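You operate a simulated robot arm through the tools that you are given. There is no shell and no other tool. Be economical: measure what you need, move in short steps, check, and stop when the job is done.

You are at the controls of a simulated two-armed robot. One attempt, no reset.

JOB
Carry the brown tray with both arms and set it on the top of the can load.

Only the result counts: the job must be done as asked and must still hold three seconds after the hand-in. Knocking over, shifting, dropping, spilling or breaking anything else fails it.

ROBOT AND FRAMES
Two 7-joint arms with two-finger grippers on one trunk, on a base that drives. Base frame: it is fixed to the floor where the robot stands at the start and does not move with it; the origin is under the middle of the robot, x ahead of it, y to its left, z up; the surface under the hand at the start is at about z = 883. Lengths are in mm, angles in degrees, forces in N, time in s.
The left shoulder is at the start at [37, 161, 1156], the right one opposite. With the tool pointing down near the work surface each hand reaches from about 280 to 740 mm from the robot's upright axis, wherever it stands, measured 20 degrees to its own side. Places, roughly: top of the can load [-1500, 1700, 800]. Payload 2.45 kg a hand.
The tool frame of a hand sits at the grasp point between the pads (the TCP): z along the fingers, y along the line on which they close. The tips reach 26 mm beyond it. The gripper opens to 96 mm. The gripper's body begins 69 mm behind the TCP.
Orientation is that of the tool frame in the base frame, as [roll, pitch, yaw] about the fixed x, y, z axes, in that order (R = Rz(yaw) Ry(pitch) Rx(roll)). With the fingers straight down and closing along the base's y, the tool's x points along the base's -x, its y along +y and its z along -z.

CONTROLS
- The arms move only by the tool step_arm. It takes "left_series", "right_series" or both (then of equal length, played together; a hand with none holds still); each is a list that holds one entry, the list of rows, each a list of 7 numbers: the shift along the tool's x, y, z in units of 250 mm (1.0 is 250 mm), then the turn, a rotation vector about the tool's x, y, z in units of 90 degrees (1.0 is 90 degrees), then the closure, from 0 (fully open) to 1 (shut). In form: [[[dx, dy, dz, wx, wy, wz, hand], ...]]. A call has 1 to 12 rows; each row is the pose to reach, as a shift and turn from the pose commanded when the call began, along the tool's axes at that moment. A call with a number of a shift or a turn outside -1 to 1 is refused whole. Rows are played at 5 a second. More than 50 mm and 8.6 degrees between two rows, or a gripper value outside its range, and nothing of the call is played. Where a pose cannot be reached the arm comes as near as it can. A force on the tool above 40 N (or 10 N above the force at the start of the call, whichever is more), or a blocked arm, ends the call early, and 0.2 s more pass. The fingers move at their own pace and stop on an object; they squeeze with about 36 N. The grip force told is the motor's: it shows also when the fingers shut on nothing. Time passes only in rows, and 0.2 s behind the last, so rows that repeat a pose let the fingers close. It gives the time, the measured TCP pose, the force on the tool (base axes), the opening and the grip force at its end, in the units of the frame above (readings bear some noise), with the torque about the TCP (base axes, N m) and any sound that the robot's microphone picked up.
- Cameras (640 x 400 px; columns grow to the right, rows downward): "scene" is now at [89.1, 3.7, 1617.4]; the picture's right is [0.09, -1.00, -0.00], its down [-0.85, -0.07, -0.52] and it looks along [0.52, 0.05, -0.85] (base axes); focal length 288 px, centre (320, 200). "left" rides on the left gripper at [82, -3, -98] in its tool frame; the picture's right is [0.04, 1.00, 0.00], its down [-0.73, 0.03, -0.68] and it looks along [-0.68, 0.03, 0.73] (tool axes); focal length 256 px, centre (320, 200). "right" rides on the right gripper at [82, 3, -98] in its tool frame; the picture's right is [-0.04, 1.00, 0.00], its down [-0.73, -0.03, -0.68] and it looks along [-0.68, -0.03, 0.73] (tool axes); focal length 256 px, centre (320, 200). There is no depth. A picture from a camera that has moved, and an enlarged one, comes with that camera's place and axes in the base frame and with its lens.
- snapshot(camera): a new picture of that camera. No time passes.
- raise_lower(by): slides the trunk up (or, below 0, down) by that many mm; the arms and the scene camera ride with it, the base frame stays. It gives what a move gives, with no picture.
- base_move(legs): drives the robot by 1 to 6 legs, each [ahead, left, turn to the left] in mm, mm and degrees, along the robot's own axes; the way and the turn of a leg run together, so that a leg with both is an arc; at most 1500 mm and 180 degrees a leg. The arms and the cameras ride along, it lands a little off, and it stops where it bumps. It gives what a move gives.
- head_to(pan, tilt): turns the head with the scene camera to pan (to the left, within 120 degrees either way) and tilt (down, from -29 to 69), counted from straight ahead of the robot. It gives what a move gives.
- close_up(camera, box): a new picture of the part [left, top, right, bottom] of that camera's present view, enlarged. No time passes.
- sign_off(): hands the job in; it is judged then, once.

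Work in short steps. Places have to be worked out from the pictures, the camera data and where the tool is seen: move nearer, look again, correct. Check each grasp and each placing, and mend what went wrong. You have 120 turns and 88 pictures in all, those below and enlarged ones among them. Open the grippers and draw the arms clear of the work before you hand the job in, unless the task says otherwise; then end with one line.

The tools are called after "Request:" as a command line: name --argument value ..., lists and objects as JSON in quotes. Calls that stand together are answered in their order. step_arm: Moves the arms, as the interface text tells. Its arguments: {"type":"object","properties":{"left_series":{"type":"array"},"right_series":{"type":"array"}},"required":[]} The other tools are called the same way: raise_lower (by) slides the trunk up or down; base_move (legs) drives the base; head_to (pan, tilt) turns the head that bears the scene camera; snapshot (camera) takes a picture; close_up (camera, box) takes an enlarged picture of a part of a camera's view; sign_off () hands the job in.

At the start:

```text
time: 0.0
left_eef_pos: [422.7, 160.3, 1235.7]
left_tcp_rot: [-180.0, 0.0, -179.9]
left_force: [0.2, 0.2, -0.1]
left_moment: [0.0, 0.0, 0.0]
left_width: 95.8
left_grip_force: 0.1
right_eef_pos: [472.3, -224.6, 1162.6]
right_tcp_rot: [179.9, -0.2, 179.9]
right_force: [-0.1, 0.0, 0.8]
right_moment: [0.01, -0.01, -0.01]
right_width: 96.0
right_grip_force: 0.1
trunk travel left (down, up): [-325.0, 242.0]
robot x, y, heading: [-2.2, -0.1, -0.3]
head pan, tilt: [4.9, 58.2]
```

scene: 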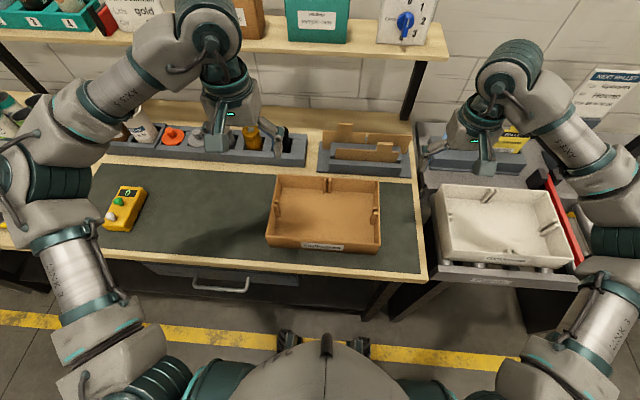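
right: 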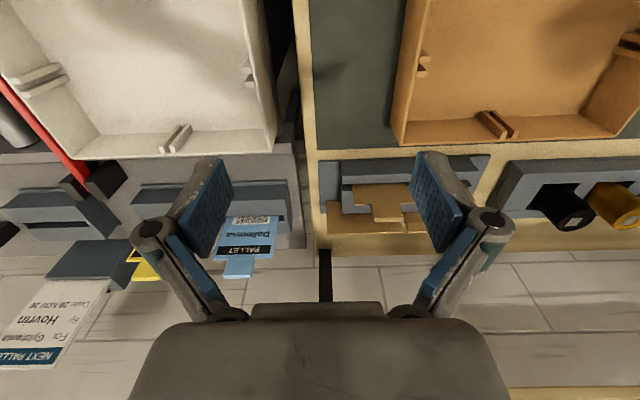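
left: 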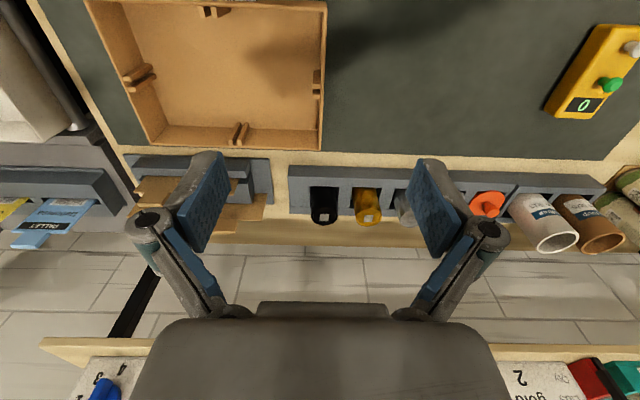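

I'll look closely at the brown tray, and turn the head toward the can load behind-left.

Request:
close_up --camera "scene" --box '[240, 150, 420, 262]'

Request:
head_to --pan 120 --tilt 20

Request:
snapshot --camera "scene"

```text
3.56 times, centred on (330, 206) of scene
camera zoom: at [89.1, 3.7, 1617.4], right [0.09, -1.0, 0.0], down [-0.85, -0.07, -0.52], along [0.52, 0.05, -0.85], focal length 1025 px, centre (284, 179)
```

zoom: 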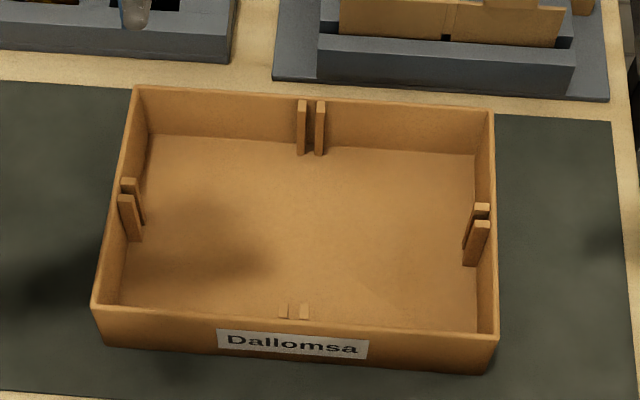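

```text
time: 1.9
left_eef_pos: [419.3, 161.6, 1238.6]
left_tcp_rot: [-180.0, 0.1, 180.0]
left_force: [-0.5, 0.3, -0.3]
left_moment: [0.02, 0.0, -0.01]
left_width: 95.8
left_grip_force: 0.0
right_eef_pos: [468.2, -224.4, 1164.1]
right_tcp_rot: [179.9, 0.0, 179.9]
right_force: [0.7, 0.8, 0.3]
right_moment: [0.0, -0.02, 0.0]
right_width: 96.0
right_grip_force: 0.1
trunk travel left (down, up): [-325.0, 242.0]
robot x, y, heading: [4.8, -3.7, 0.1]
head pan, tilt: [120.0, 20.0]
```

```text
83 pictures are left
camera scene: at [-25.8, 78.7, 1673.9], right [0.87, 0.5, 0.0], down [0.17, -0.3, -0.94], along [-0.47, 0.81, -0.34], focal length 288 px, centre (320, 200)
```

scene: 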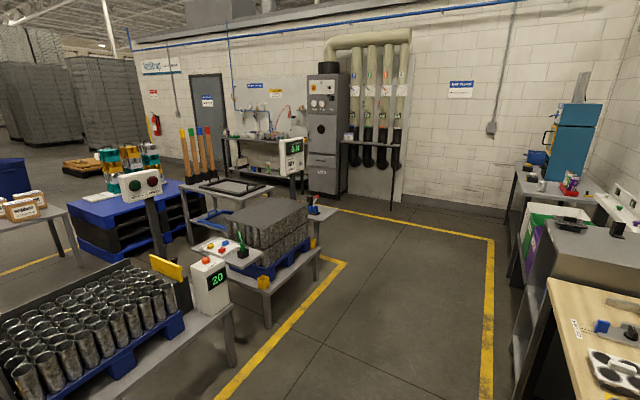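

The can load should project to about (261,210): the grey can stack on a blue pallet. I'll enlarge it.

Request:
close_up --camera "scene" --box '[170, 150, 350, 300]'

Request:
close_up --camera "scene" --box '[0, 120, 330, 400]'

```text
2.67 times, centred on (260, 225) of scene
camera zoom: at [-25.8, 78.7, 1673.9], right [0.87, 0.5, 0.0], down [0.17, -0.3, -0.94], along [-0.47, 0.81, -0.34], focal length 769 px, centre (480, 133)
```

zoom: 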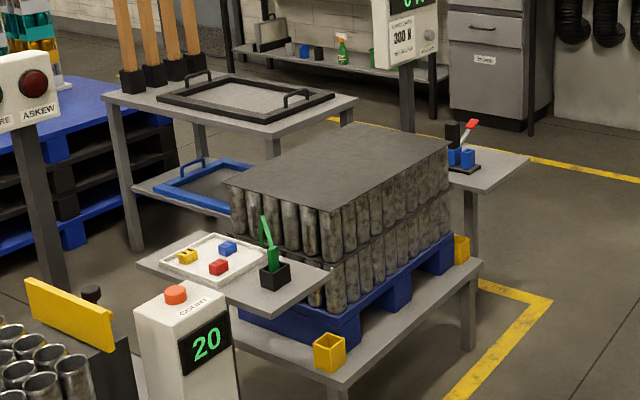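

```text
1.43 times, centred on (165, 260) of scene
camera zoom: at [-25.8, 78.7, 1673.9], right [0.87, 0.5, 0.0], down [0.17, -0.3, -0.94], along [-0.47, 0.81, -0.34], focal length 412 px, centre (541, 114)
```

zoom: 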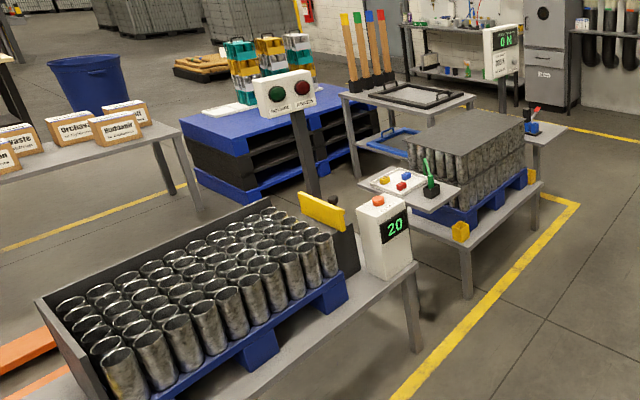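

The can load top works out to about x -1662..-1268, y 1460..2015, z 800, and its east side is clear floor. The brown tray is at x 376..570, y -117..169, rim z about 957, with the side-wall rib pairs near x 473. I'll bring both open hands above the side walls and turn the head back to the tray.

Request:
step_arm --left_series '[[[-0.042, 0.003, 0.142, 0, 0, 0, 0], [-0.085, 0.006, 0.285, 0, 0, 0, 0], [-0.127, 0.01, 0.427, 0, 0, 0, 0], [-0.17, 0.013, 0.57, 0, 0, 0, 0], [-0.212, 0.016, 0.712, 0, 0, 0, 0], [-0.212, 0.016, 0.712, 0, 0, 0, 0]]]' --right_series '[[[-0.004, 0.088, 0.083, 0, 0, 0, 0], [-0.008, 0.176, 0.166, 0, 0, 0, 0], [-0.012, 0.264, 0.25, 0, 0, 0, 0], [-0.016, 0.352, 0.333, 0, 0, 0, 0], [-0.02, 0.44, 0.416, 0, 0, 0, 0], [-0.02, 0.44, 0.416, 0, 0, 0, 0]]]'

Request:
head_to --pan 0 --tilt 60

Request:
snapshot --camera "scene"

Request:
snapshot --camera "left"

Request:
snapshot --camera "right"

```text
time: 3.3
left_eef_pos: [470.5, 166.1, 1059.6]
left_tcp_rot: [-180.0, 0.2, 180.0]
left_force: [0.0, 1.2, 0.4]
left_moment: [0.01, -0.02, -0.01]
left_width: 96.0
left_grip_force: 0.0
right_eef_pos: [475.8, -112.6, 1061.2]
right_tcp_rot: [-180.0, 0.2, 179.9]
right_force: [-0.7, 1.3, -0.3]
right_moment: [0.01, 0.0, -0.02]
right_width: 96.1
right_grip_force: 0.0
trunk travel left (down, up): [-325.0, 242.0]
robot x, y, heading: [0.6, 1.2, -0.1]
head pan, tilt: [120.0, 20.0]
```

```text
time: 5.3
left_eef_pos: [472.2, 165.5, 1059.7]
left_tcp_rot: [-179.9, 0.1, 180.0]
left_force: [0.6, 0.6, -0.1]
left_moment: [0.0, 0.0, 0.01]
left_width: 96.3
left_grip_force: 0.0
right_eef_pos: [476.5, -114.4, 1060.5]
right_tcp_rot: [-180.0, 0.2, 179.9]
right_force: [0.0, 0.7, -0.1]
right_moment: [0.01, -0.02, -0.04]
right_width: 96.0
right_grip_force: 0.1
trunk travel left (down, up): [-325.0, 242.0]
robot x, y, heading: [1.0, -0.0, -0.2]
head pan, tilt: [0.0, 60.0]
```

```text
80 pictures are left
camera scene: at [87.9, -0.9, 1615.2], right [0.0, -1.0, 0.0], down [-0.87, 0.0, -0.5], along [0.5, 0.0, -0.87], focal length 288 px, centre (320, 200)
```

scene: 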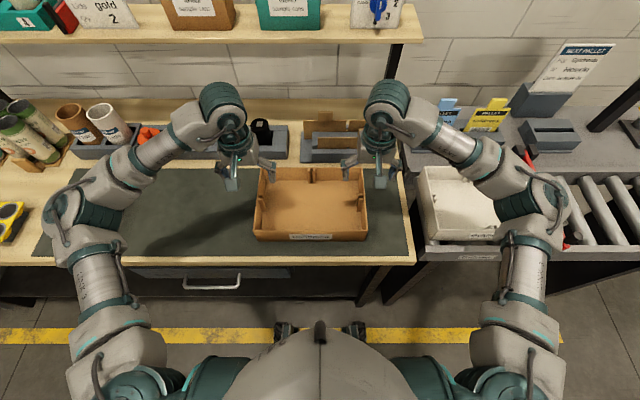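

```text
79 pictures are left
camera left: at [389.3, 162.4, 1157.6], right [-0.04, 1.0, 0.0], down [0.73, 0.03, 0.68], along [0.68, 0.03, -0.73], focal length 256 px, centre (320, 200)
```

left: 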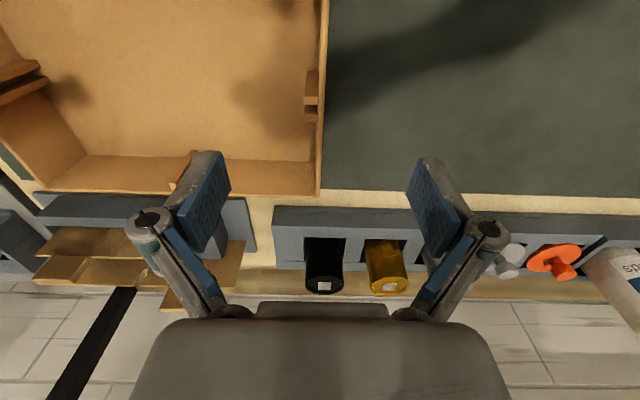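

```text
78 pictures are left
camera right: at [395.3, -111.5, 1158.2], right [0.04, 1.0, 0.0], down [0.73, -0.03, 0.68], along [0.68, -0.03, -0.73], focal length 256 px, centre (320, 200)
```

right: 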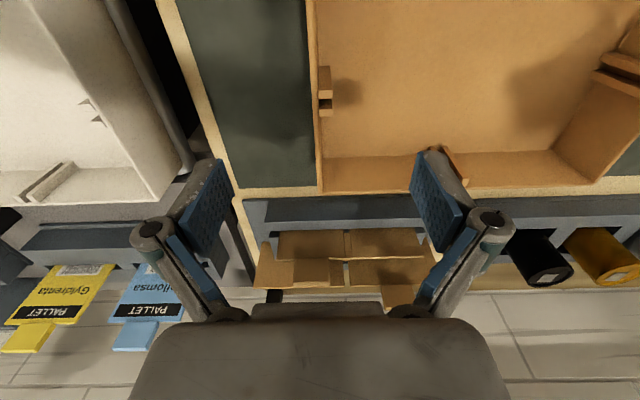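

The wrist views put the rib pairs at left (470,161) and right (476,-112), right below the TCPs. I'll descend to z of about 935, with the rim between the fingers.

Request:
step_arm --left_series '[[[0.002, -0.005, 0.15, 0, 0, 0, 0], [0.004, -0.01, 0.28, 0, 0, 0, 0], [0.004, -0.012, 0.4, 0, 0, 0, 0], [0.004, -0.012, 0.5, 0, 0, 0, 0], [0.004, -0.012, 0.5, 0, 0, 0, 0]]]' --right_series '[[[0, 0, 0.15, 0, 0, 0, 0], [0, 0, 0.28, 0, 0, 0, 0], [0, 0, 0.4, 0, 0, 0, 0], [0, 0, 0.5, 0, 0, 0, 0], [0, 0, 0.5, 0, 0, 0, 0]]]'

Request:
snapshot --camera "left"

Request:
snapshot --camera "right"

```text
time: 6.5
left_eef_pos: [471.0, 166.8, 933.9]
left_tcp_rot: [179.9, 0.1, 180.0]
left_force: [1.1, 0.2, 0.3]
left_moment: [-0.03, 0.0, -0.02]
left_width: 95.9
left_grip_force: 0.0
right_eef_pos: [473.8, -113.9, 934.7]
right_tcp_rot: [-180.0, 0.1, 179.9]
right_force: [0.4, 0.4, 0.7]
right_moment: [-0.02, 0.0, 0.0]
right_width: 96.0
right_grip_force: 0.0
trunk travel left (down, up): [-325.0, 242.0]
robot x, y, heading: [0.7, 1.2, -0.2]
head pan, tilt: [0.0, 60.0]
```

```text
77 pictures are left
camera left: at [389.7, 163.2, 1032.5], right [-0.04, 1.0, 0.0], down [0.73, 0.03, 0.68], along [0.68, 0.03, -0.73], focal length 256 px, centre (320, 200)
```

left: 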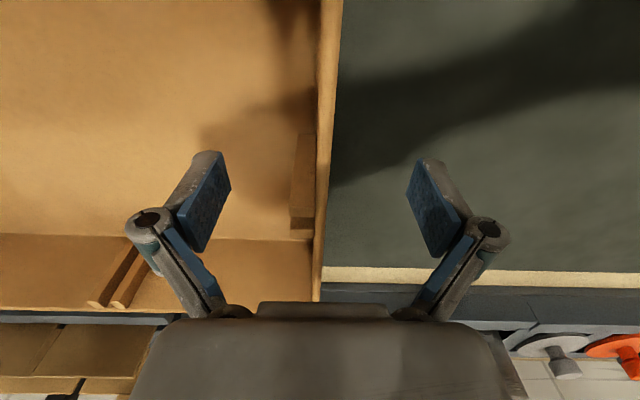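

```text
76 pictures are left
camera right: at [392.2, -110.5, 1033.1], right [0.04, 1.0, 0.0], down [0.73, -0.03, 0.68], along [0.68, -0.03, -0.73], focal length 256 px, centre (320, 200)
```

right: 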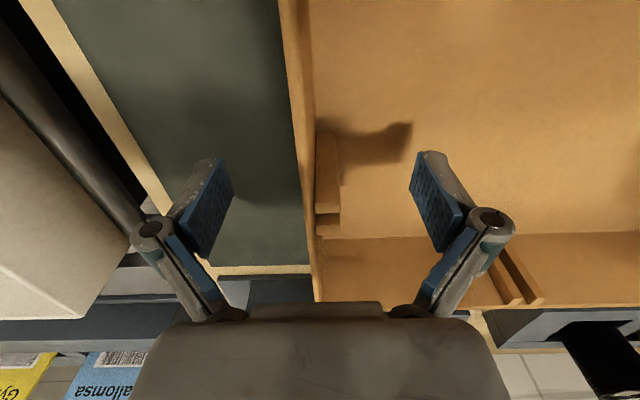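

Rims and ribs sit between both finger pairs; the left hand is about 4 mm outward. I'll correct that and close both.

Request:
step_arm --left_series '[[[0, -0.016, 0, 0, 0, 0, 0], [0, -0.016, 0, 0, 0, 0, 0.5], [0, -0.016, 0, 0, 0, 0, 1], [0, -0.016, 0, 0, 0, 0, 1], [0, -0.016, 0, 0, 0, 0, 1], [0, -0.016, 0, 0, 0, 0, 1]]]' --right_series '[[[0, 0, 0, 0, 0, 0, 0], [0, 0, 0, 0, 0, 0, 0.5], [0, 0, 0, 0, 0, 0, 1], [0, 0, 0, 0, 0, 0, 1], [0, 0, 0, 0, 0, 0, 1], [0, 0, 0, 0, 0, 0, 1]]]'

Request:
snapshot --camera "left"

Request:
snapshot --camera "right"

```text
time: 7.9
left_eef_pos: [473.2, 161.7, 934.2]
left_tcp_rot: [-180.0, 0.2, -180.0]
left_force: [0.7, -8.3, 1.4]
left_moment: [-0.15, -0.07, -0.13]
left_width: 16.4
left_grip_force: 35.9
right_eef_pos: [472.5, -111.7, 935.6]
right_tcp_rot: [179.9, 0.2, -179.9]
right_force: [0.5, 8.9, 1.7]
right_moment: [0.23, -0.09, 0.25]
right_width: 16.4
right_grip_force: 36.2
trunk travel left (down, up): [-325.0, 242.0]
robot x, y, heading: [1.9, 2.0, 0.0]
head pan, tilt: [0.0, 60.0]
```

```text
75 pictures are left
camera left: at [390.4, 157.5, 1032.6], right [-0.04, 1.0, 0.0], down [0.73, 0.03, 0.68], along [0.68, 0.03, -0.73], focal length 256 px, centre (320, 200)
```

left: 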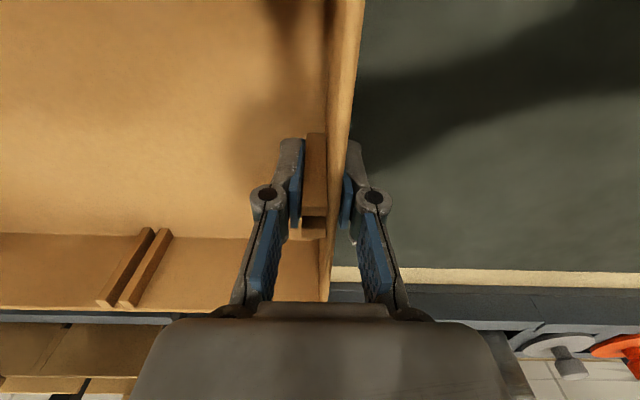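

```text
74 pictures are left
camera right: at [392.5, -110.1, 1033.3], right [0.04, 1.0, 0.0], down [0.73, -0.03, 0.68], along [0.68, -0.03, -0.73], focal length 256 px, centre (320, 200)
```

right: 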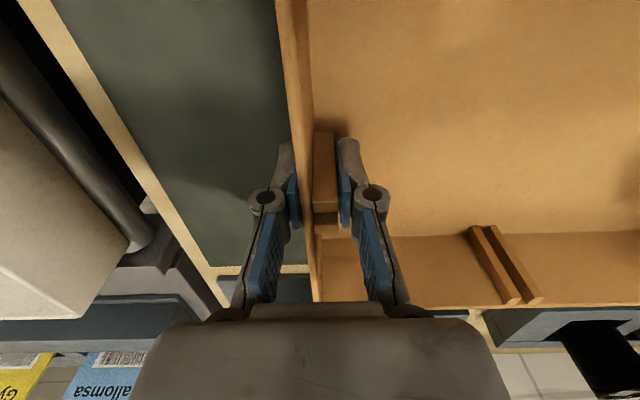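

Both hands hold wall plus ribs at 16.4 mm, with about 8 N outward pull. I'll relax that slightly and raise the trunk so that both hands lift together.

Request:
step_arm --left_series '[[[0, -0.006, 0, 0, 0, 0, 1], [0, -0.006, -0.02, 0, 0, 0, 1], [0, -0.006, -0.04, 0, 0, 0, 1]]]' --right_series '[[[0, 0.006, 0, 0, 0, 0, 1], [0, 0.006, -0.02, 0, 0, 0, 1], [0, 0.006, -0.04, 0, 0, 0, 1]]]'

Request:
raise_lower --by 90

Request:
snapshot --camera "scene"

Request:
snapshot --camera "left"

```text
time: 8.7
left_eef_pos: [472.9, 159.8, 943.6]
left_tcp_rot: [179.9, 0.2, -180.0]
left_force: [-1.4, 4.2, 0.1]
left_moment: [0.03, -0.19, -0.22]
left_width: 16.3
left_grip_force: 36.3
right_eef_pos: [473.6, -113.5, 945.3]
right_tcp_rot: [180.0, 0.1, 179.8]
right_force: [0.5, -3.6, -0.6]
right_moment: [-0.19, 0.17, 0.14]
right_width: 16.5
right_grip_force: 35.7
trunk travel left (down, up): [-325.0, 242.0]
robot x, y, heading: [1.2, 2.0, -0.1]
head pan, tilt: [0.0, 60.0]
```

```text
time: 10.0
left_eef_pos: [472.4, 158.6, 1032.6]
left_tcp_rot: [179.7, 0.1, -179.9]
left_force: [0.8, 29.4, -0.9]
left_moment: [0.65, -0.09, 0.03]
left_width: 16.6
left_grip_force: 36.0
right_eef_pos: [473.9, -112.8, 1034.3]
right_tcp_rot: [-179.8, 0.0, 179.8]
right_force: [-0.9, -29.2, -1.4]
right_moment: [-0.68, 0.13, 0.39]
right_width: 16.4
right_grip_force: 35.6
trunk travel left (down, up): [-415.0, 152.0]
robot x, y, heading: [-1.6, -4.7, 0.0]
head pan, tilt: [0.0, 60.0]
```

```text
73 pictures are left
camera scene: at [61.4, -0.9, 1705.1], right [0.0, -1.0, 0.0], down [-0.87, 0.0, -0.5], along [0.5, 0.0, -0.87], focal length 288 px, centre (320, 200)
```

scene: 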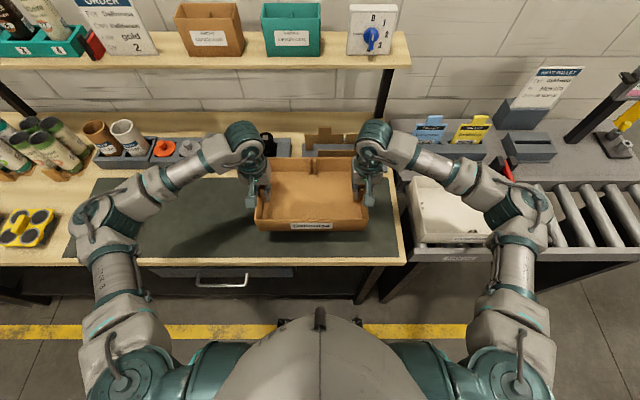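

```text
72 pictures are left
camera left: at [389.8, 155.1, 1132.7], right [-0.04, 1.0, 0.0], down [0.73, 0.03, 0.68], along [0.68, 0.03, -0.73], focal length 256 px, centre (320, 200)
```

left: 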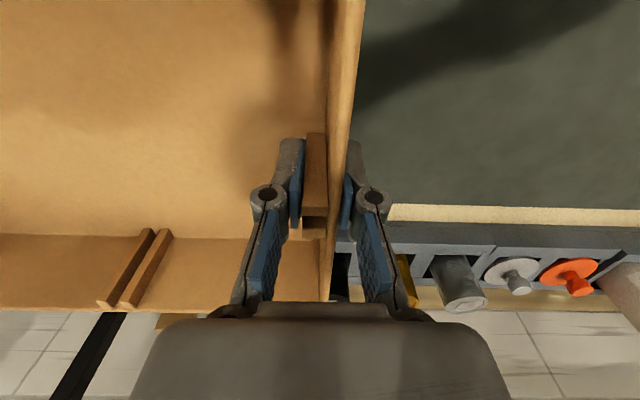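

The tray is off the bench and level, but the hands press inward at 29 N. I'll ease each outward 2 mm.

Request:
step_arm --left_series '[[[0, 0.004, 0, 0, 0, 0, 1], [0, 0.008, 0, 0, 0, 0, 1], [0, 0.008, 0, 0, 0, 0, 1]]]' --right_series '[[[0, -0.004, 0, 0, 0, 0, 1], [0, -0.008, 0, 0, 0, 0, 1], [0, -0.008, 0, 0, 0, 0, 1]]]'

Request:
head_to --pan -120 --tilt 25

Request:
snapshot --camera "scene"

```text
time: 10.8
left_eef_pos: [470.4, 159.4, 1035.6]
left_tcp_rot: [-179.9, 0.1, 179.8]
left_force: [1.8, 13.1, -0.6]
left_moment: [0.32, -0.13, 0.13]
left_width: 16.5
left_grip_force: 35.1
right_eef_pos: [472.2, -114.0, 1034.0]
right_tcp_rot: [180.0, 0.1, 180.0]
right_force: [-2.0, -12.8, -1.2]
right_moment: [-0.31, 0.13, 0.41]
right_width: 16.6
right_grip_force: 36.0
trunk travel left (down, up): [-415.0, 152.0]
robot x, y, heading: [-4.7, -0.4, 0.0]
head pan, tilt: [0.0, 60.0]
```

```text
time: 12.8
left_eef_pos: [470.9, 159.3, 1033.8]
left_tcp_rot: [-179.9, 0.1, 179.9]
left_force: [1.7, -11.1, 0.0]
left_moment: [-0.25, -0.02, 0.07]
left_width: 16.4
left_grip_force: 35.5
right_eef_pos: [474.5, -113.4, 1035.3]
right_tcp_rot: [179.9, 0.0, -180.0]
right_force: [-2.2, 10.6, -0.6]
right_moment: [0.27, 0.07, 0.44]
right_width: 16.7
right_grip_force: 35.9
trunk travel left (down, up): [-415.0, 152.0]
robot x, y, heading: [-0.5, -1.9, -0.1]
head pan, tilt: [-120.0, 25.0]
```

```text
71 pictures are left
camera scene: at [-51.4, -80.9, 1755.8], right [-0.87, 0.5, 0.0], down [0.21, 0.37, -0.91], along [-0.45, -0.79, -0.42], focal length 288 px, centre (320, 200)
```

scene: 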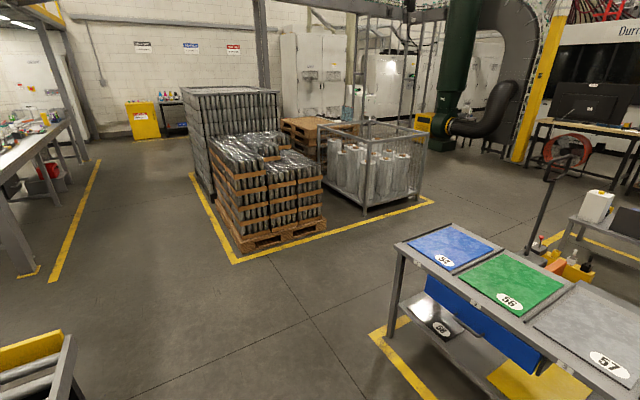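

Clear floor behind to about x = -1100, so I'll back up 400 mm and check the hold.

Request:
base_move --legs '[[-400, 0, 0]]'

Request:
head_to --pan 90 --tilt 35

Request:
snapshot --camera "scene"

Request:
snapshot --camera "left"

```text
time: 15.3
left_eef_pos: [69.0, 161.6, 1035.5]
left_tcp_rot: [-179.9, 0.1, -179.8]
left_force: [2.7, -22.7, -0.2]
left_moment: [-0.51, 0.13, 0.1]
left_width: 16.6
left_grip_force: 36.1
right_eef_pos: [72.5, -113.1, 1033.5]
right_tcp_rot: [180.0, 0.1, -179.8]
right_force: [-1.7, 22.9, -1.3]
right_moment: [0.54, -0.11, 0.43]
right_width: 16.8
right_grip_force: 36.2
trunk travel left (down, up): [-415.0, 152.0]
robot x, y, heading: [-402.9, -2.3, 0.3]
head pan, tilt: [-120.0, 25.0]
```

```text
time: 18.3
left_eef_pos: [64.3, 160.9, 1036.6]
left_tcp_rot: [-179.8, 0.4, -179.7]
left_force: [2.5, -2.2, -1.0]
left_moment: [-0.07, -0.06, 0.03]
left_width: 16.2
left_grip_force: 36.5
right_eef_pos: [67.1, -112.0, 1037.4]
right_tcp_rot: [180.0, 0.3, -179.8]
right_force: [-1.6, 1.7, -1.4]
right_moment: [0.07, 0.09, 0.43]
right_width: 16.5
right_grip_force: 36.4
trunk travel left (down, up): [-415.0, 152.0]
robot x, y, heading: [-403.1, -0.5, 0.1]
head pan, tilt: [90.0, 35.0]
```

```text
70 pictures are left
camera scene: at [-408.0, 86.4, 1739.8], right [1.0, 0.0, 0.0], down [0.0, -0.57, -0.82], along [-0.01, 0.82, -0.57], focal length 288 px, centre (320, 200)
```

scene: 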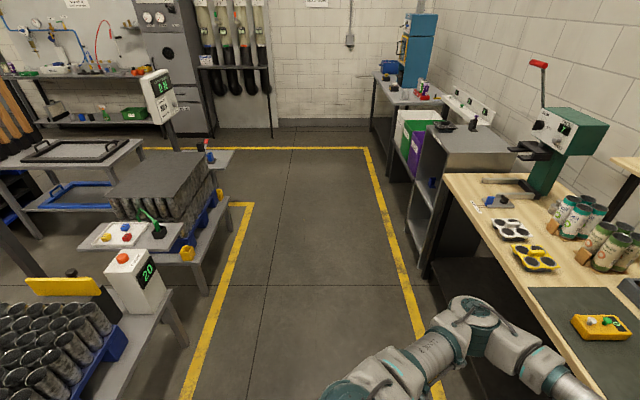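

```text
69 pictures are left
camera left: at [-18.5, 157.1, 1134.9], right [-0.04, 1.0, 0.0], down [0.73, 0.03, 0.68], along [0.68, 0.03, -0.73], focal length 256 px, centre (320, 200)
```

left: 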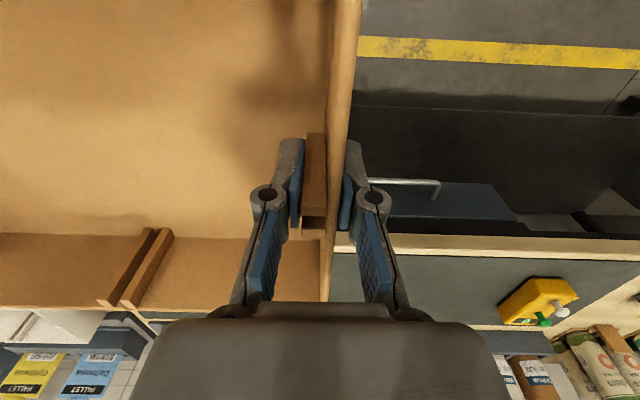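

Hold is steady (forces only sway). Now I'll turn left 90° in place, then drive about 1740 mm up the aisle.

Request:
base_move --legs '[[0, 0, 45], [0, 0, 45]]'

Request:
base_move --legs '[[870, 0, 0], [868, 0, 0]]'

Request:
snapshot --camera "scene"

Request:
snapshot --camera "left"

```text
time: 22.9
left_eef_pos: [-576.3, 460.2, 1036.7]
left_tcp_rot: [-180.0, 0.4, -88.2]
left_force: [4.3, 2.5, -0.4]
left_moment: [-0.06, -0.1, 0.05]
left_width: 16.5
left_grip_force: 35.9
right_eef_pos: [-302.9, 472.0, 1036.3]
right_tcp_rot: [179.8, 0.3, -88.3]
right_force: [-3.4, -1.7, -0.3]
right_moment: [0.0, 0.13, 0.43]
right_width: 16.4
right_grip_force: 36.4
trunk travel left (down, up): [-415.0, 152.0]
robot x, y, heading: [-401.0, -0.8, 91.6]
head pan, tilt: [90.0, 35.0]
```

```text
time: 31.8
left_eef_pos: [-680.0, 2197.7, 1038.6]
left_tcp_rot: [-179.8, 0.6, -87.0]
left_force: [1.4, 1.4, -1.4]
left_moment: [0.01, -0.08, -0.01]
left_width: 16.7
left_grip_force: 36.5
right_eef_pos: [-406.0, 2214.6, 1039.1]
right_tcp_rot: [179.9, 0.5, -87.0]
right_force: [-1.5, -2.2, -1.2]
right_moment: [-0.07, 0.05, 0.45]
right_width: 16.3
right_grip_force: 35.7
trunk travel left (down, up): [-415.0, 152.0]
robot x, y, heading: [-496.6, 1741.4, 93.0]
head pan, tilt: [90.0, 35.0]
```

```text
68 pictures are left
camera scene: at [-587.4, 1732.5, 1739.8], right [-0.05, 1.0, 0.0], down [0.57, 0.03, -0.82], along [-0.82, -0.04, -0.57], focal length 288 px, centre (320, 200)
```

scene: 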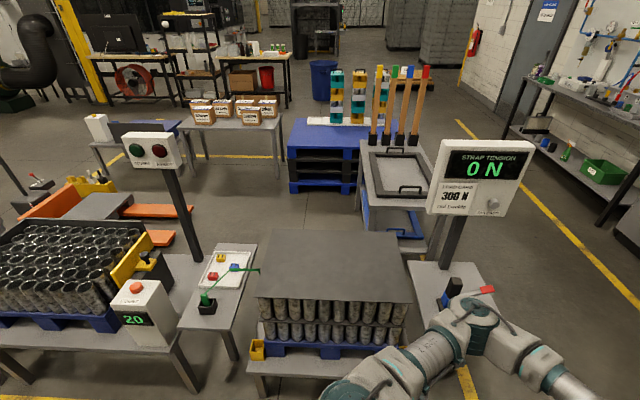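

```text
67 pictures are left
camera left: at [-673.5, 2114.8, 1136.5], right [-1.0, -0.09, 0.0], down [-0.07, 0.72, 0.69], along [-0.06, 0.68, -0.73], focal length 256 px, centre (320, 200)
```

left: 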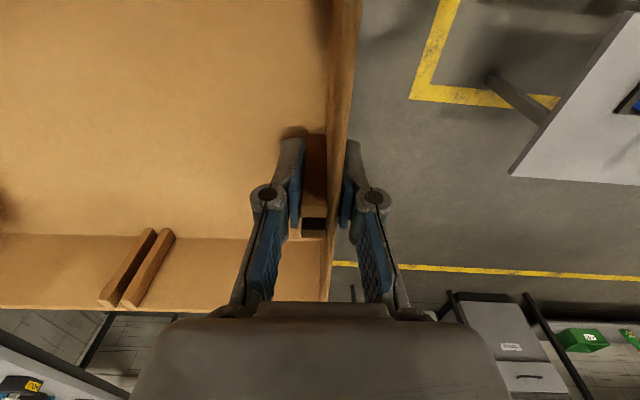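

Arrived at (-497,1741). The load top's edges now read x -1270..-1668, y about 1460..2050. I'll turn the remaining 87° to face it.

Request:
base_move --legs '[[0, 0, 43], [0, 0, 43]]'

Request:
head_to --pan 0 --tilt 45

Request:
snapshot --camera "scene"

```text
time: 36.1
left_eef_pos: [-958.8, 1590.2, 1039.5]
left_tcp_rot: [-179.9, 0.7, -0.6]
left_force: [-1.9, 0.0, -0.9]
left_moment: [-0.08, -0.04, 0.05]
left_width: 16.6
left_grip_force: 36.0
right_eef_pos: [-959.7, 1862.0, 1040.6]
right_tcp_rot: [179.8, 0.7, -0.6]
right_force: [1.4, 0.2, 0.0]
right_moment: [-0.05, 0.03, 0.44]
right_width: 16.4
right_grip_force: 35.4
trunk travel left (down, up): [-415.0, 152.0]
robot x, y, heading: [-499.5, 1742.6, 179.1]
head pan, tilt: [90.0, 35.0]
```

```text
time: 37.8
left_eef_pos: [-956.7, 1589.1, 1041.6]
left_tcp_rot: [-179.7, 0.9, -0.6]
left_force: [-0.8, -0.2, -0.6]
left_moment: [-0.03, 0.1, 0.02]
left_width: 16.2
left_grip_force: 36.1
right_eef_pos: [-956.1, 1860.3, 1041.9]
right_tcp_rot: [179.9, 0.9, -0.6]
right_force: [1.4, -0.5, -1.0]
right_moment: [0.02, -0.14, 0.38]
right_width: 16.4
right_grip_force: 36.1
trunk travel left (down, up): [-415.0, 152.0]
robot x, y, heading: [-496.6, 1743.7, 179.4]
head pan, tilt: [0.0, 45.0]
```

```text
66 pictures are left
camera scene: at [-577.1, 1741.9, 1724.7], right [0.01, 1.0, 0.0], down [0.71, -0.01, -0.7], along [-0.7, 0.01, -0.71], focal length 288 px, centre (320, 200)
```

scene: 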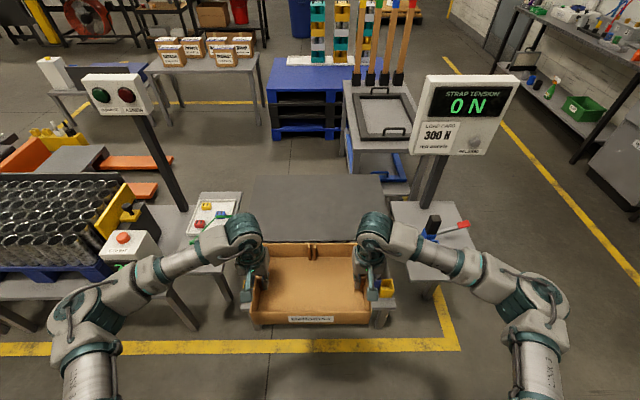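

Facing the load with the path clear. I'll drive ahead 280 mm, 15 mm to the right and 0.6° left.

Request:
base_move --legs '[[140, -8, 0.6], [140, -7, 0]]'

Request:
snapshot --camera "scene"

Request:
snapshot --camera "right"

Request:
snapshot --camera "left"

```text
time: 40.0
left_eef_pos: [-1234.0, 1595.2, 1041.7]
left_tcp_rot: [-179.7, 1.0, -0.1]
left_force: [-2.0, -0.1, -0.6]
left_moment: [0.07, 0.04, -0.1]
left_width: 16.5
left_grip_force: 35.7
right_eef_pos: [-1235.7, 1868.6, 1042.7]
right_tcp_rot: [-180.0, 0.9, -0.2]
right_force: [1.7, -0.7, -0.4]
right_moment: [0.05, -0.06, 0.48]
right_width: 16.5
right_grip_force: 35.9
trunk travel left (down, up): [-415.0, 152.0]
robot x, y, heading: [-778.5, 1759.3, 179.9]
head pan, tilt: [0.0, 45.0]
```

```text
65 pictures are left
camera scene: at [-854.5, 1751.1, 1724.8], right [0.0, 1.0, 0.0], down [0.71, 0.0, -0.71], along [-0.71, 0.0, -0.71], focal length 288 px, centre (320, 200)
```

scene: 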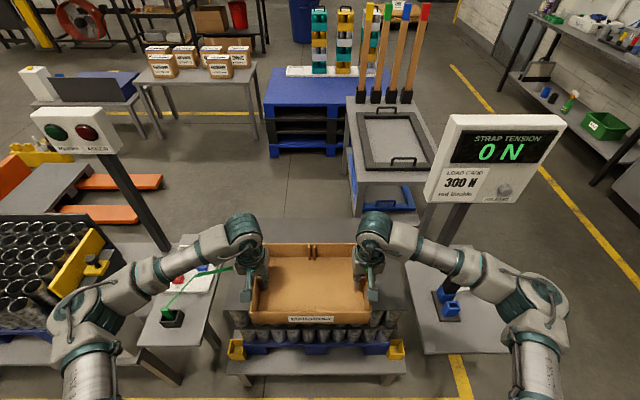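

```text
64 pictures are left
camera right: at [-1152.3, 1864.3, 1139.6], right [-0.04, -1.0, 0.0], down [-0.72, 0.03, 0.69], along [-0.69, 0.03, -0.72], focal length 256 px, centre (320, 200)
```

right: 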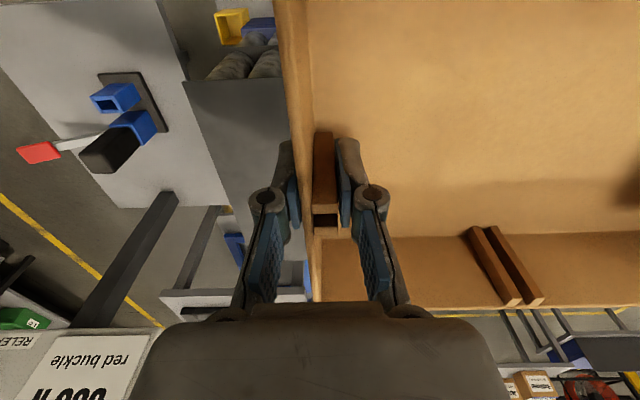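

```text
63 pictures are left
camera left: at [-1151.1, 1597.9, 1139.3], right [0.04, -1.0, -0.01], down [-0.72, -0.03, 0.69], along [-0.69, -0.02, -0.72], focal length 256 px, centre (320, 200)
```

left: 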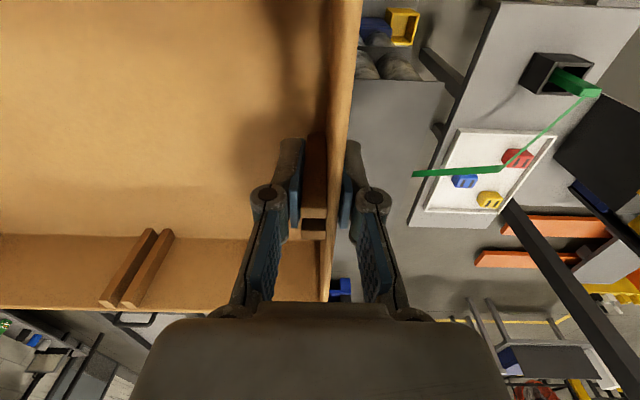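

Load top edges from the wrist views are about x -1262, y 1433..2044, so the tray centre (y 1732) is well aligned. I'll extend both arms forward together, in two halves, removing the 1° pitch.

Request:
step_arm --left_series '[[[-0.055, 0, 0, 0, 0.003, 0, 1], [-0.11, 0, 0, 0, 0.006, 0, 1], [-0.165, 0, 0, 0, 0.009, 0, 1], [-0.22, 0, 0, 0, 0.011, 0, 1], [-0.275, 0, 0, 0, 0.011, 0, 1], [-0.33, 0, 0, 0, 0.011, 0, 1], [-0.385, 0, 0, 0, 0.011, 0, 1], [-0.44, 0, 0, 0, 0.011, 0, 1]]]' --right_series '[[[-0.055, 0, 0, 0, 0.003, 0, 1], [-0.11, 0, 0, 0, 0.006, 0, 1], [-0.165, 0, 0, 0, 0.009, 0, 1], [-0.22, 0, 0, 0, 0.011, 0, 1], [-0.275, 0, 0, 0, 0.011, 0, 1], [-0.33, 0, 0, 0, 0.011, 0, 1], [-0.385, 0, 0, 0, 0.011, 0, 1], [-0.44, 0, 0, 0, 0.011, 0, 1]]]'

```text
time: 41.8
left_eef_pos: [-1342.0, 1598.7, 1043.2]
left_tcp_rot: [-179.9, 0.2, -0.1]
left_force: [-1.4, 0.1, 0.4]
left_moment: [0.19, 0.44, 0.03]
left_width: 16.4
left_grip_force: 35.8
right_eef_pos: [-1345.3, 1872.5, 1045.0]
right_tcp_rot: [-180.0, -0.1, -0.2]
right_force: [1.0, -1.1, -2.4]
right_moment: [0.14, -0.4, 0.36]
right_width: 16.8
right_grip_force: 35.7
trunk travel left (down, up): [-415.0, 152.0]
robot x, y, heading: [-777.4, 1758.6, 179.9]
head pan, tilt: [0.0, 45.0]
```

Smooth, with forces low. I'll do the second half.

Request:
step_arm --left_series '[[[-0.055, 0, 0, 0, 0, 0, 1], [-0.11, 0, 0, 0, 0, 0, 1], [-0.165, 0, 0, 0, 0, 0, 1], [-0.22, 0, 0, 0, 0, 0, 1], [-0.275, 0, 0, 0, 0, 0, 1], [-0.33, 0, 0, 0, 0, 0, 1], [-0.385, 0, 0, 0, 0, 0, 1], [-0.43, 0, 0, 0, 0, 0, 1]]]' --right_series '[[[-0.055, 0, 0, 0, 0, 0, 1], [-0.11, 0, 0, 0, 0, 0, 1], [-0.165, 0, 0, 0, 0, 0, 1], [-0.22, 0, 0, 0, 0, 0, 1], [-0.275, 0, 0, 0, 0, 0, 1], [-0.33, 0, 0, 0, 0, 0, 1], [-0.385, 0, 0, 0, 0, 0, 1], [-0.43, 0, 0, 0, 0, 0, 1]]]'

Request:
snapshot --camera "scene"

Request:
snapshot --camera "left"

Request:
snapshot --camera "right"

```text
time: 43.6
left_eef_pos: [-1452.5, 1600.0, 1045.7]
left_tcp_rot: [-179.8, 0.0, -0.2]
left_force: [-2.0, 5.5, 0.3]
left_moment: [0.11, -0.01, 0.15]
left_width: 16.7
left_grip_force: 36.1
right_eef_pos: [-1456.1, 1873.4, 1045.1]
right_tcp_rot: [179.8, 0.0, 0.1]
right_force: [2.5, -5.5, -0.7]
right_moment: [-0.09, -0.05, 0.42]
right_width: 16.6
right_grip_force: 36.2
trunk travel left (down, up): [-415.0, 152.0]
robot x, y, heading: [-779.1, 1756.5, 180.1]
head pan, tilt: [0.0, 45.0]
```

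```text
62 pictures are left
camera scene: at [-860.6, 1755.5, 1724.5], right [0.0, 1.0, 0.0], down [0.71, 0.0, -0.7], along [-0.7, 0.0, -0.71], focal length 288 px, centre (320, 200)
```

scene: 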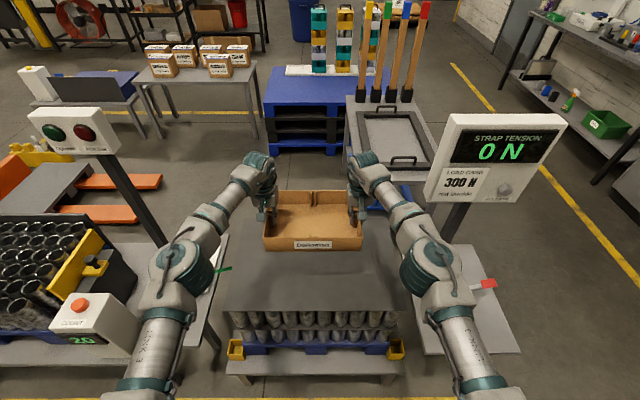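

```text
61 pictures are left
camera left: at [-1371.3, 1602.1, 1143.6], right [0.04, -1.0, 0.0], down [-0.73, -0.03, 0.68], along [-0.68, -0.02, -0.73], focal length 256 px, centre (320, 200)
```

left: 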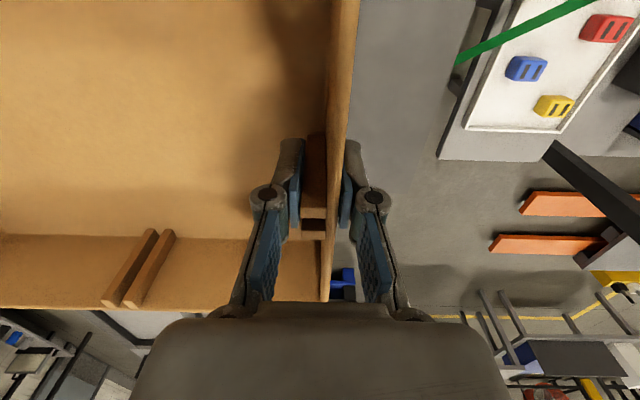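

```text
60 pictures are left
camera right: at [-1373.9, 1868.6, 1142.0], right [-0.04, -1.0, 0.0], down [-0.73, 0.03, 0.68], along [-0.68, 0.03, -0.73], focal length 256 px, centre (320, 200)
```

right: 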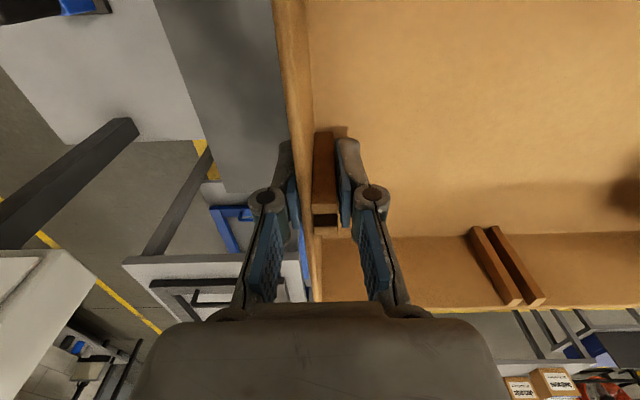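

The tray footprint (x -1357..-1551, y 1593..1880) lies well inside the sheet, and the elbows (z about 1250) stay above everything when lowered. I'll lower the trunk 130 mm, then look.

Request:
raise_lower --by -130

Request:
snapshot --camera "scene"

Request:
snapshot --camera "left"

```text
time: 45.2
left_eef_pos: [-1449.6, 1599.3, 916.5]
left_tcp_rot: [-179.9, 0.2, -0.2]
left_force: [-1.5, -0.8, -1.1]
left_moment: [-0.11, -0.05, 0.08]
left_width: 16.6
left_grip_force: 35.6
right_eef_pos: [-1453.6, 1871.9, 916.7]
right_tcp_rot: [179.9, 0.1, -0.1]
right_force: [2.0, 1.0, -0.4]
right_moment: [0.12, 0.04, 0.49]
right_width: 16.6
right_grip_force: 36.6
trunk travel left (down, up): [-285.0, 282.0]
robot x, y, heading: [-777.0, 1757.1, 179.8]
head pan, tilt: [0.0, 45.0]
```

```text
59 pictures are left
camera scene: at [-906.7, 1756.1, 1594.2], right [0.0, 1.0, 0.0], down [0.71, 0.0, -0.7], along [-0.7, 0.0, -0.71], focal length 288 px, centre (320, 200)
```

scene: 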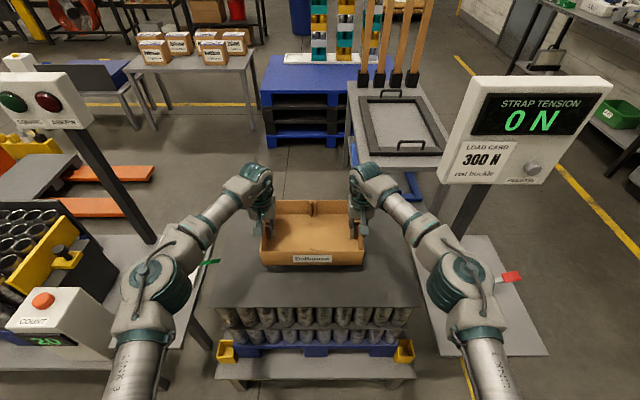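

```text
58 pictures are left
camera left: at [-1369.2, 1601.6, 1015.3], right [0.04, -1.0, 0.0], down [-0.73, -0.03, 0.68], along [-0.68, -0.02, -0.73], focal length 256 px, centre (320, 200)
```

left: 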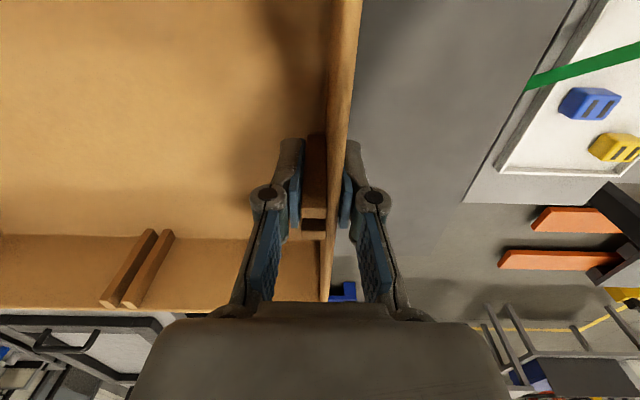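

Edges now match z of about 800; the tray bottom is near 865. I'll lower 45 mm more, then creep down 6 mm at a time with the arms (force-guarded).

Request:
raise_lower --by -45

Request:
step_arm --left_series '[[[0, 0, 0.012, 0, 0, 0, 1], [0, 0, 0.024, 0, 0, 0, 1], [0, 0, 0.036, 0, 0, 0, 1], [0, 0, 0.048, 0, 0, 0, 1], [0, 0, 0.048, 0, 0, 0, 1]]]' --right_series '[[[0, 0, 0.012, 0, 0, 0, 1], [0, 0, 0.024, 0, 0, 0, 1], [0, 0, 0.036, 0, 0, 0, 1], [0, 0, 0.048, 0, 0, 0, 1], [0, 0, 0.048, 0, 0, 0, 1]]]'

Request:
snapshot --camera "scene"

```text
time: 46.1
left_eef_pos: [-1449.5, 1599.6, 872.7]
left_tcp_rot: [-179.8, 0.1, 0.0]
left_force: [-1.6, -2.2, -0.7]
left_moment: [-0.14, 0.01, 0.04]
left_width: 16.4
left_grip_force: 36.5
right_eef_pos: [-1453.1, 1872.2, 872.4]
right_tcp_rot: [179.8, 0.3, -0.1]
right_force: [1.5, 3.6, 0.2]
right_moment: [0.12, -0.01, 0.35]
right_width: 16.5
right_grip_force: 36.4
trunk travel left (down, up): [-240.0, 327.0]
robot x, y, heading: [-778.8, 1758.2, 180.0]
head pan, tilt: [0.0, 45.0]
```

```text
time: 47.3
left_eef_pos: [-1450.9, 1598.0, 861.1]
left_tcp_rot: [-179.8, 0.4, -0.1]
left_force: [-6.9, -3.6, 13.7]
left_moment: [-0.08, -0.69, -0.01]
left_width: 16.5
left_grip_force: 36.3
right_eef_pos: [-1452.1, 1872.3, 862.6]
right_tcp_rot: [179.8, 0.3, 0.0]
right_force: [-6.3, 1.6, 18.1]
right_moment: [0.1, -0.73, 0.39]
right_width: 16.7
right_grip_force: 36.3
trunk travel left (down, up): [-240.0, 327.0]
robot x, y, heading: [-777.3, 1757.0, 180.0]
head pan, tilt: [0.0, 45.0]
```

```text
57 pictures are left
camera scene: at [-933.7, 1755.9, 1548.6], right [0.0, 1.0, 0.0], down [0.71, 0.0, -0.7], along [-0.7, 0.0, -0.71], focal length 288 px, centre (320, 200)
```

scene: 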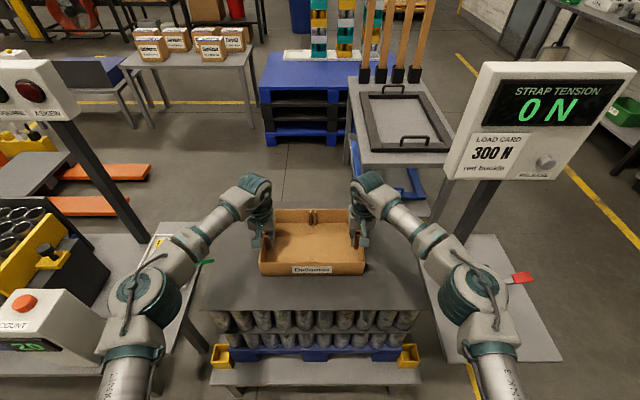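

Both hands feel contact (14 and 18 N up), mainly at the near edge because of about 0.4° pitch. I'll level by 0.4°, ease 1 mm up and recheck.

Request:
step_arm --left_series '[[[0, 0, -0.002, 0, 0.004, 0, 1], [0, 0, -0.003, 0, 0.005, 0, 1], [0, 0, -0.003, 0, 0.005, 0, 1]]]' --right_series '[[[0, 0, -0.002, 0, 0.004, 0, 1], [0, 0, -0.003, 0, 0.005, 0, 1], [0, 0, -0.003, 0, 0.005, 0, 1]]]'

```text
time: 48.1
left_eef_pos: [-1449.9, 1598.7, 860.7]
left_tcp_rot: [-179.8, -0.2, -0.2]
left_force: [-7.1, -3.2, 12.9]
left_moment: [-0.06, 1.03, -0.05]
left_width: 16.4
left_grip_force: 36.5
right_eef_pos: [-1451.7, 1872.6, 861.5]
right_tcp_rot: [180.0, -0.1, -0.1]
right_force: [-8.1, 4.6, 20.0]
right_moment: [0.12, 0.97, 0.35]
right_width: 16.7
right_grip_force: 36.0
trunk travel left (down, up): [-240.0, 327.0]
robot x, y, heading: [-777.3, 1757.7, 180.1]
head pan, tilt: [0.0, 45.0]
```

The moment flipped, so level lies between. I'll turn half back, ease up 2 mm, and relax x by 1 mm.

Request:
step_arm --left_series '[[[-0.002, 0, -0.004, 0, -0.002, 0, 1], [-0.004, 0, -0.007, 0, -0.0025, 0, 1], [-0.004, 0, -0.007, 0, -0.0025, 0, 1]]]' --right_series '[[[-0.002, 0, -0.004, 0, -0.002, 0, 1], [-0.004, 0, -0.007, 0, -0.0025, 0, 1], [-0.004, 0, -0.007, 0, -0.0025, 0, 1]]]'

```text
time: 48.9
left_eef_pos: [-1448.9, 1599.9, 860.9]
left_tcp_rot: [-179.9, -0.2, -0.1]
left_force: [3.3, -6.4, 4.2]
left_moment: [-0.16, -0.47, -0.14]
left_width: 16.5
left_grip_force: 35.9
right_eef_pos: [-1451.7, 1872.9, 862.3]
right_tcp_rot: [179.9, -0.3, -0.1]
right_force: [2.0, 8.8, 13.0]
right_moment: [0.21, 0.45, 0.24]
right_width: 16.7
right_grip_force: 35.4
trunk travel left (down, up): [-240.0, 327.0]
robot x, y, heading: [-778.2, 1756.0, 180.2]
head pan, tilt: [0.0, 45.0]
```

Residual forces are small and the tray sits on the sheet. I'll open both hands gradually.

Request:
step_arm --left_series '[[[0, 0, 0, 0, 0, 0, 0.75], [0, 0, 0, 0, 0, 0, 0.6], [0, 0, 0, 0, 0, 0, 0.4], [0, 0, 0, 0, 0, 0, 0.2], [0, 0, 0, 0, 0, 0, 0.2]]]' --right_series '[[[0, 0, 0, 0, 0, 0, 0.75], [0, 0, 0, 0, 0, 0, 0.6], [0, 0, 0, 0, 0, 0, 0.4], [0, 0, 0, 0, 0, 0, 0.2], [0, 0, 0, 0, 0, 0, 0.2]]]'

Request:
snapshot --camera "left"

Request:
snapshot --camera "right"

```text
time: 50.1
left_eef_pos: [-1452.4, 1597.7, 861.6]
left_tcp_rot: [-179.9, -0.1, -0.1]
left_force: [0.1, 0.2, -0.7]
left_moment: [0.01, 0.02, 0.01]
left_width: 77.0
left_grip_force: 0.1
right_eef_pos: [-1454.7, 1872.1, 862.7]
right_tcp_rot: [179.9, -0.2, 0.0]
right_force: [0.8, -0.4, -0.1]
right_moment: [-0.01, 0.01, -0.03]
right_width: 76.7
right_grip_force: 0.1
trunk travel left (down, up): [-240.0, 327.0]
robot x, y, heading: [-775.4, 1760.2, 179.9]
head pan, tilt: [0.0, 45.0]
```

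```text
56 pictures are left
camera left: at [-1371.3, 1601.5, 960.0], right [0.04, -1.0, 0.0], down [-0.74, -0.03, 0.68], along [-0.68, -0.02, -0.74], focal length 256 px, centre (320, 200)
```

left: 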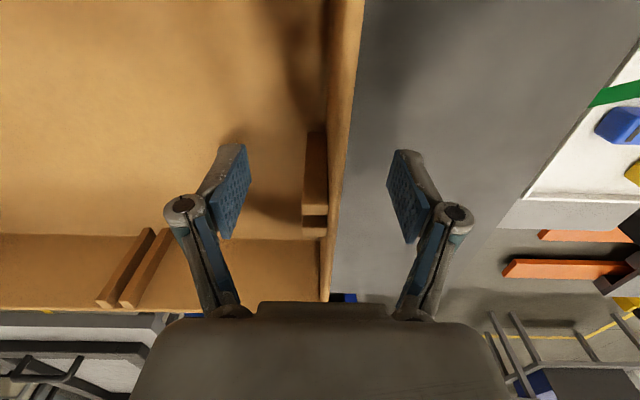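

```text
55 pictures are left
camera right: at [-1372.2, 1867.0, 960.3], right [-0.04, -1.0, 0.0], down [-0.74, 0.03, 0.68], along [-0.68, 0.03, -0.74], focal length 256 px, centre (320, 200)
```

right: 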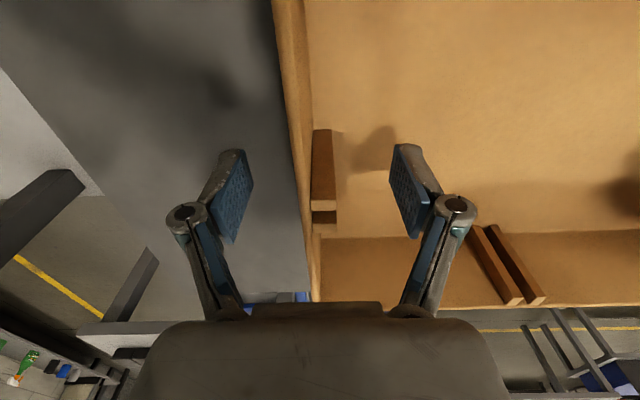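

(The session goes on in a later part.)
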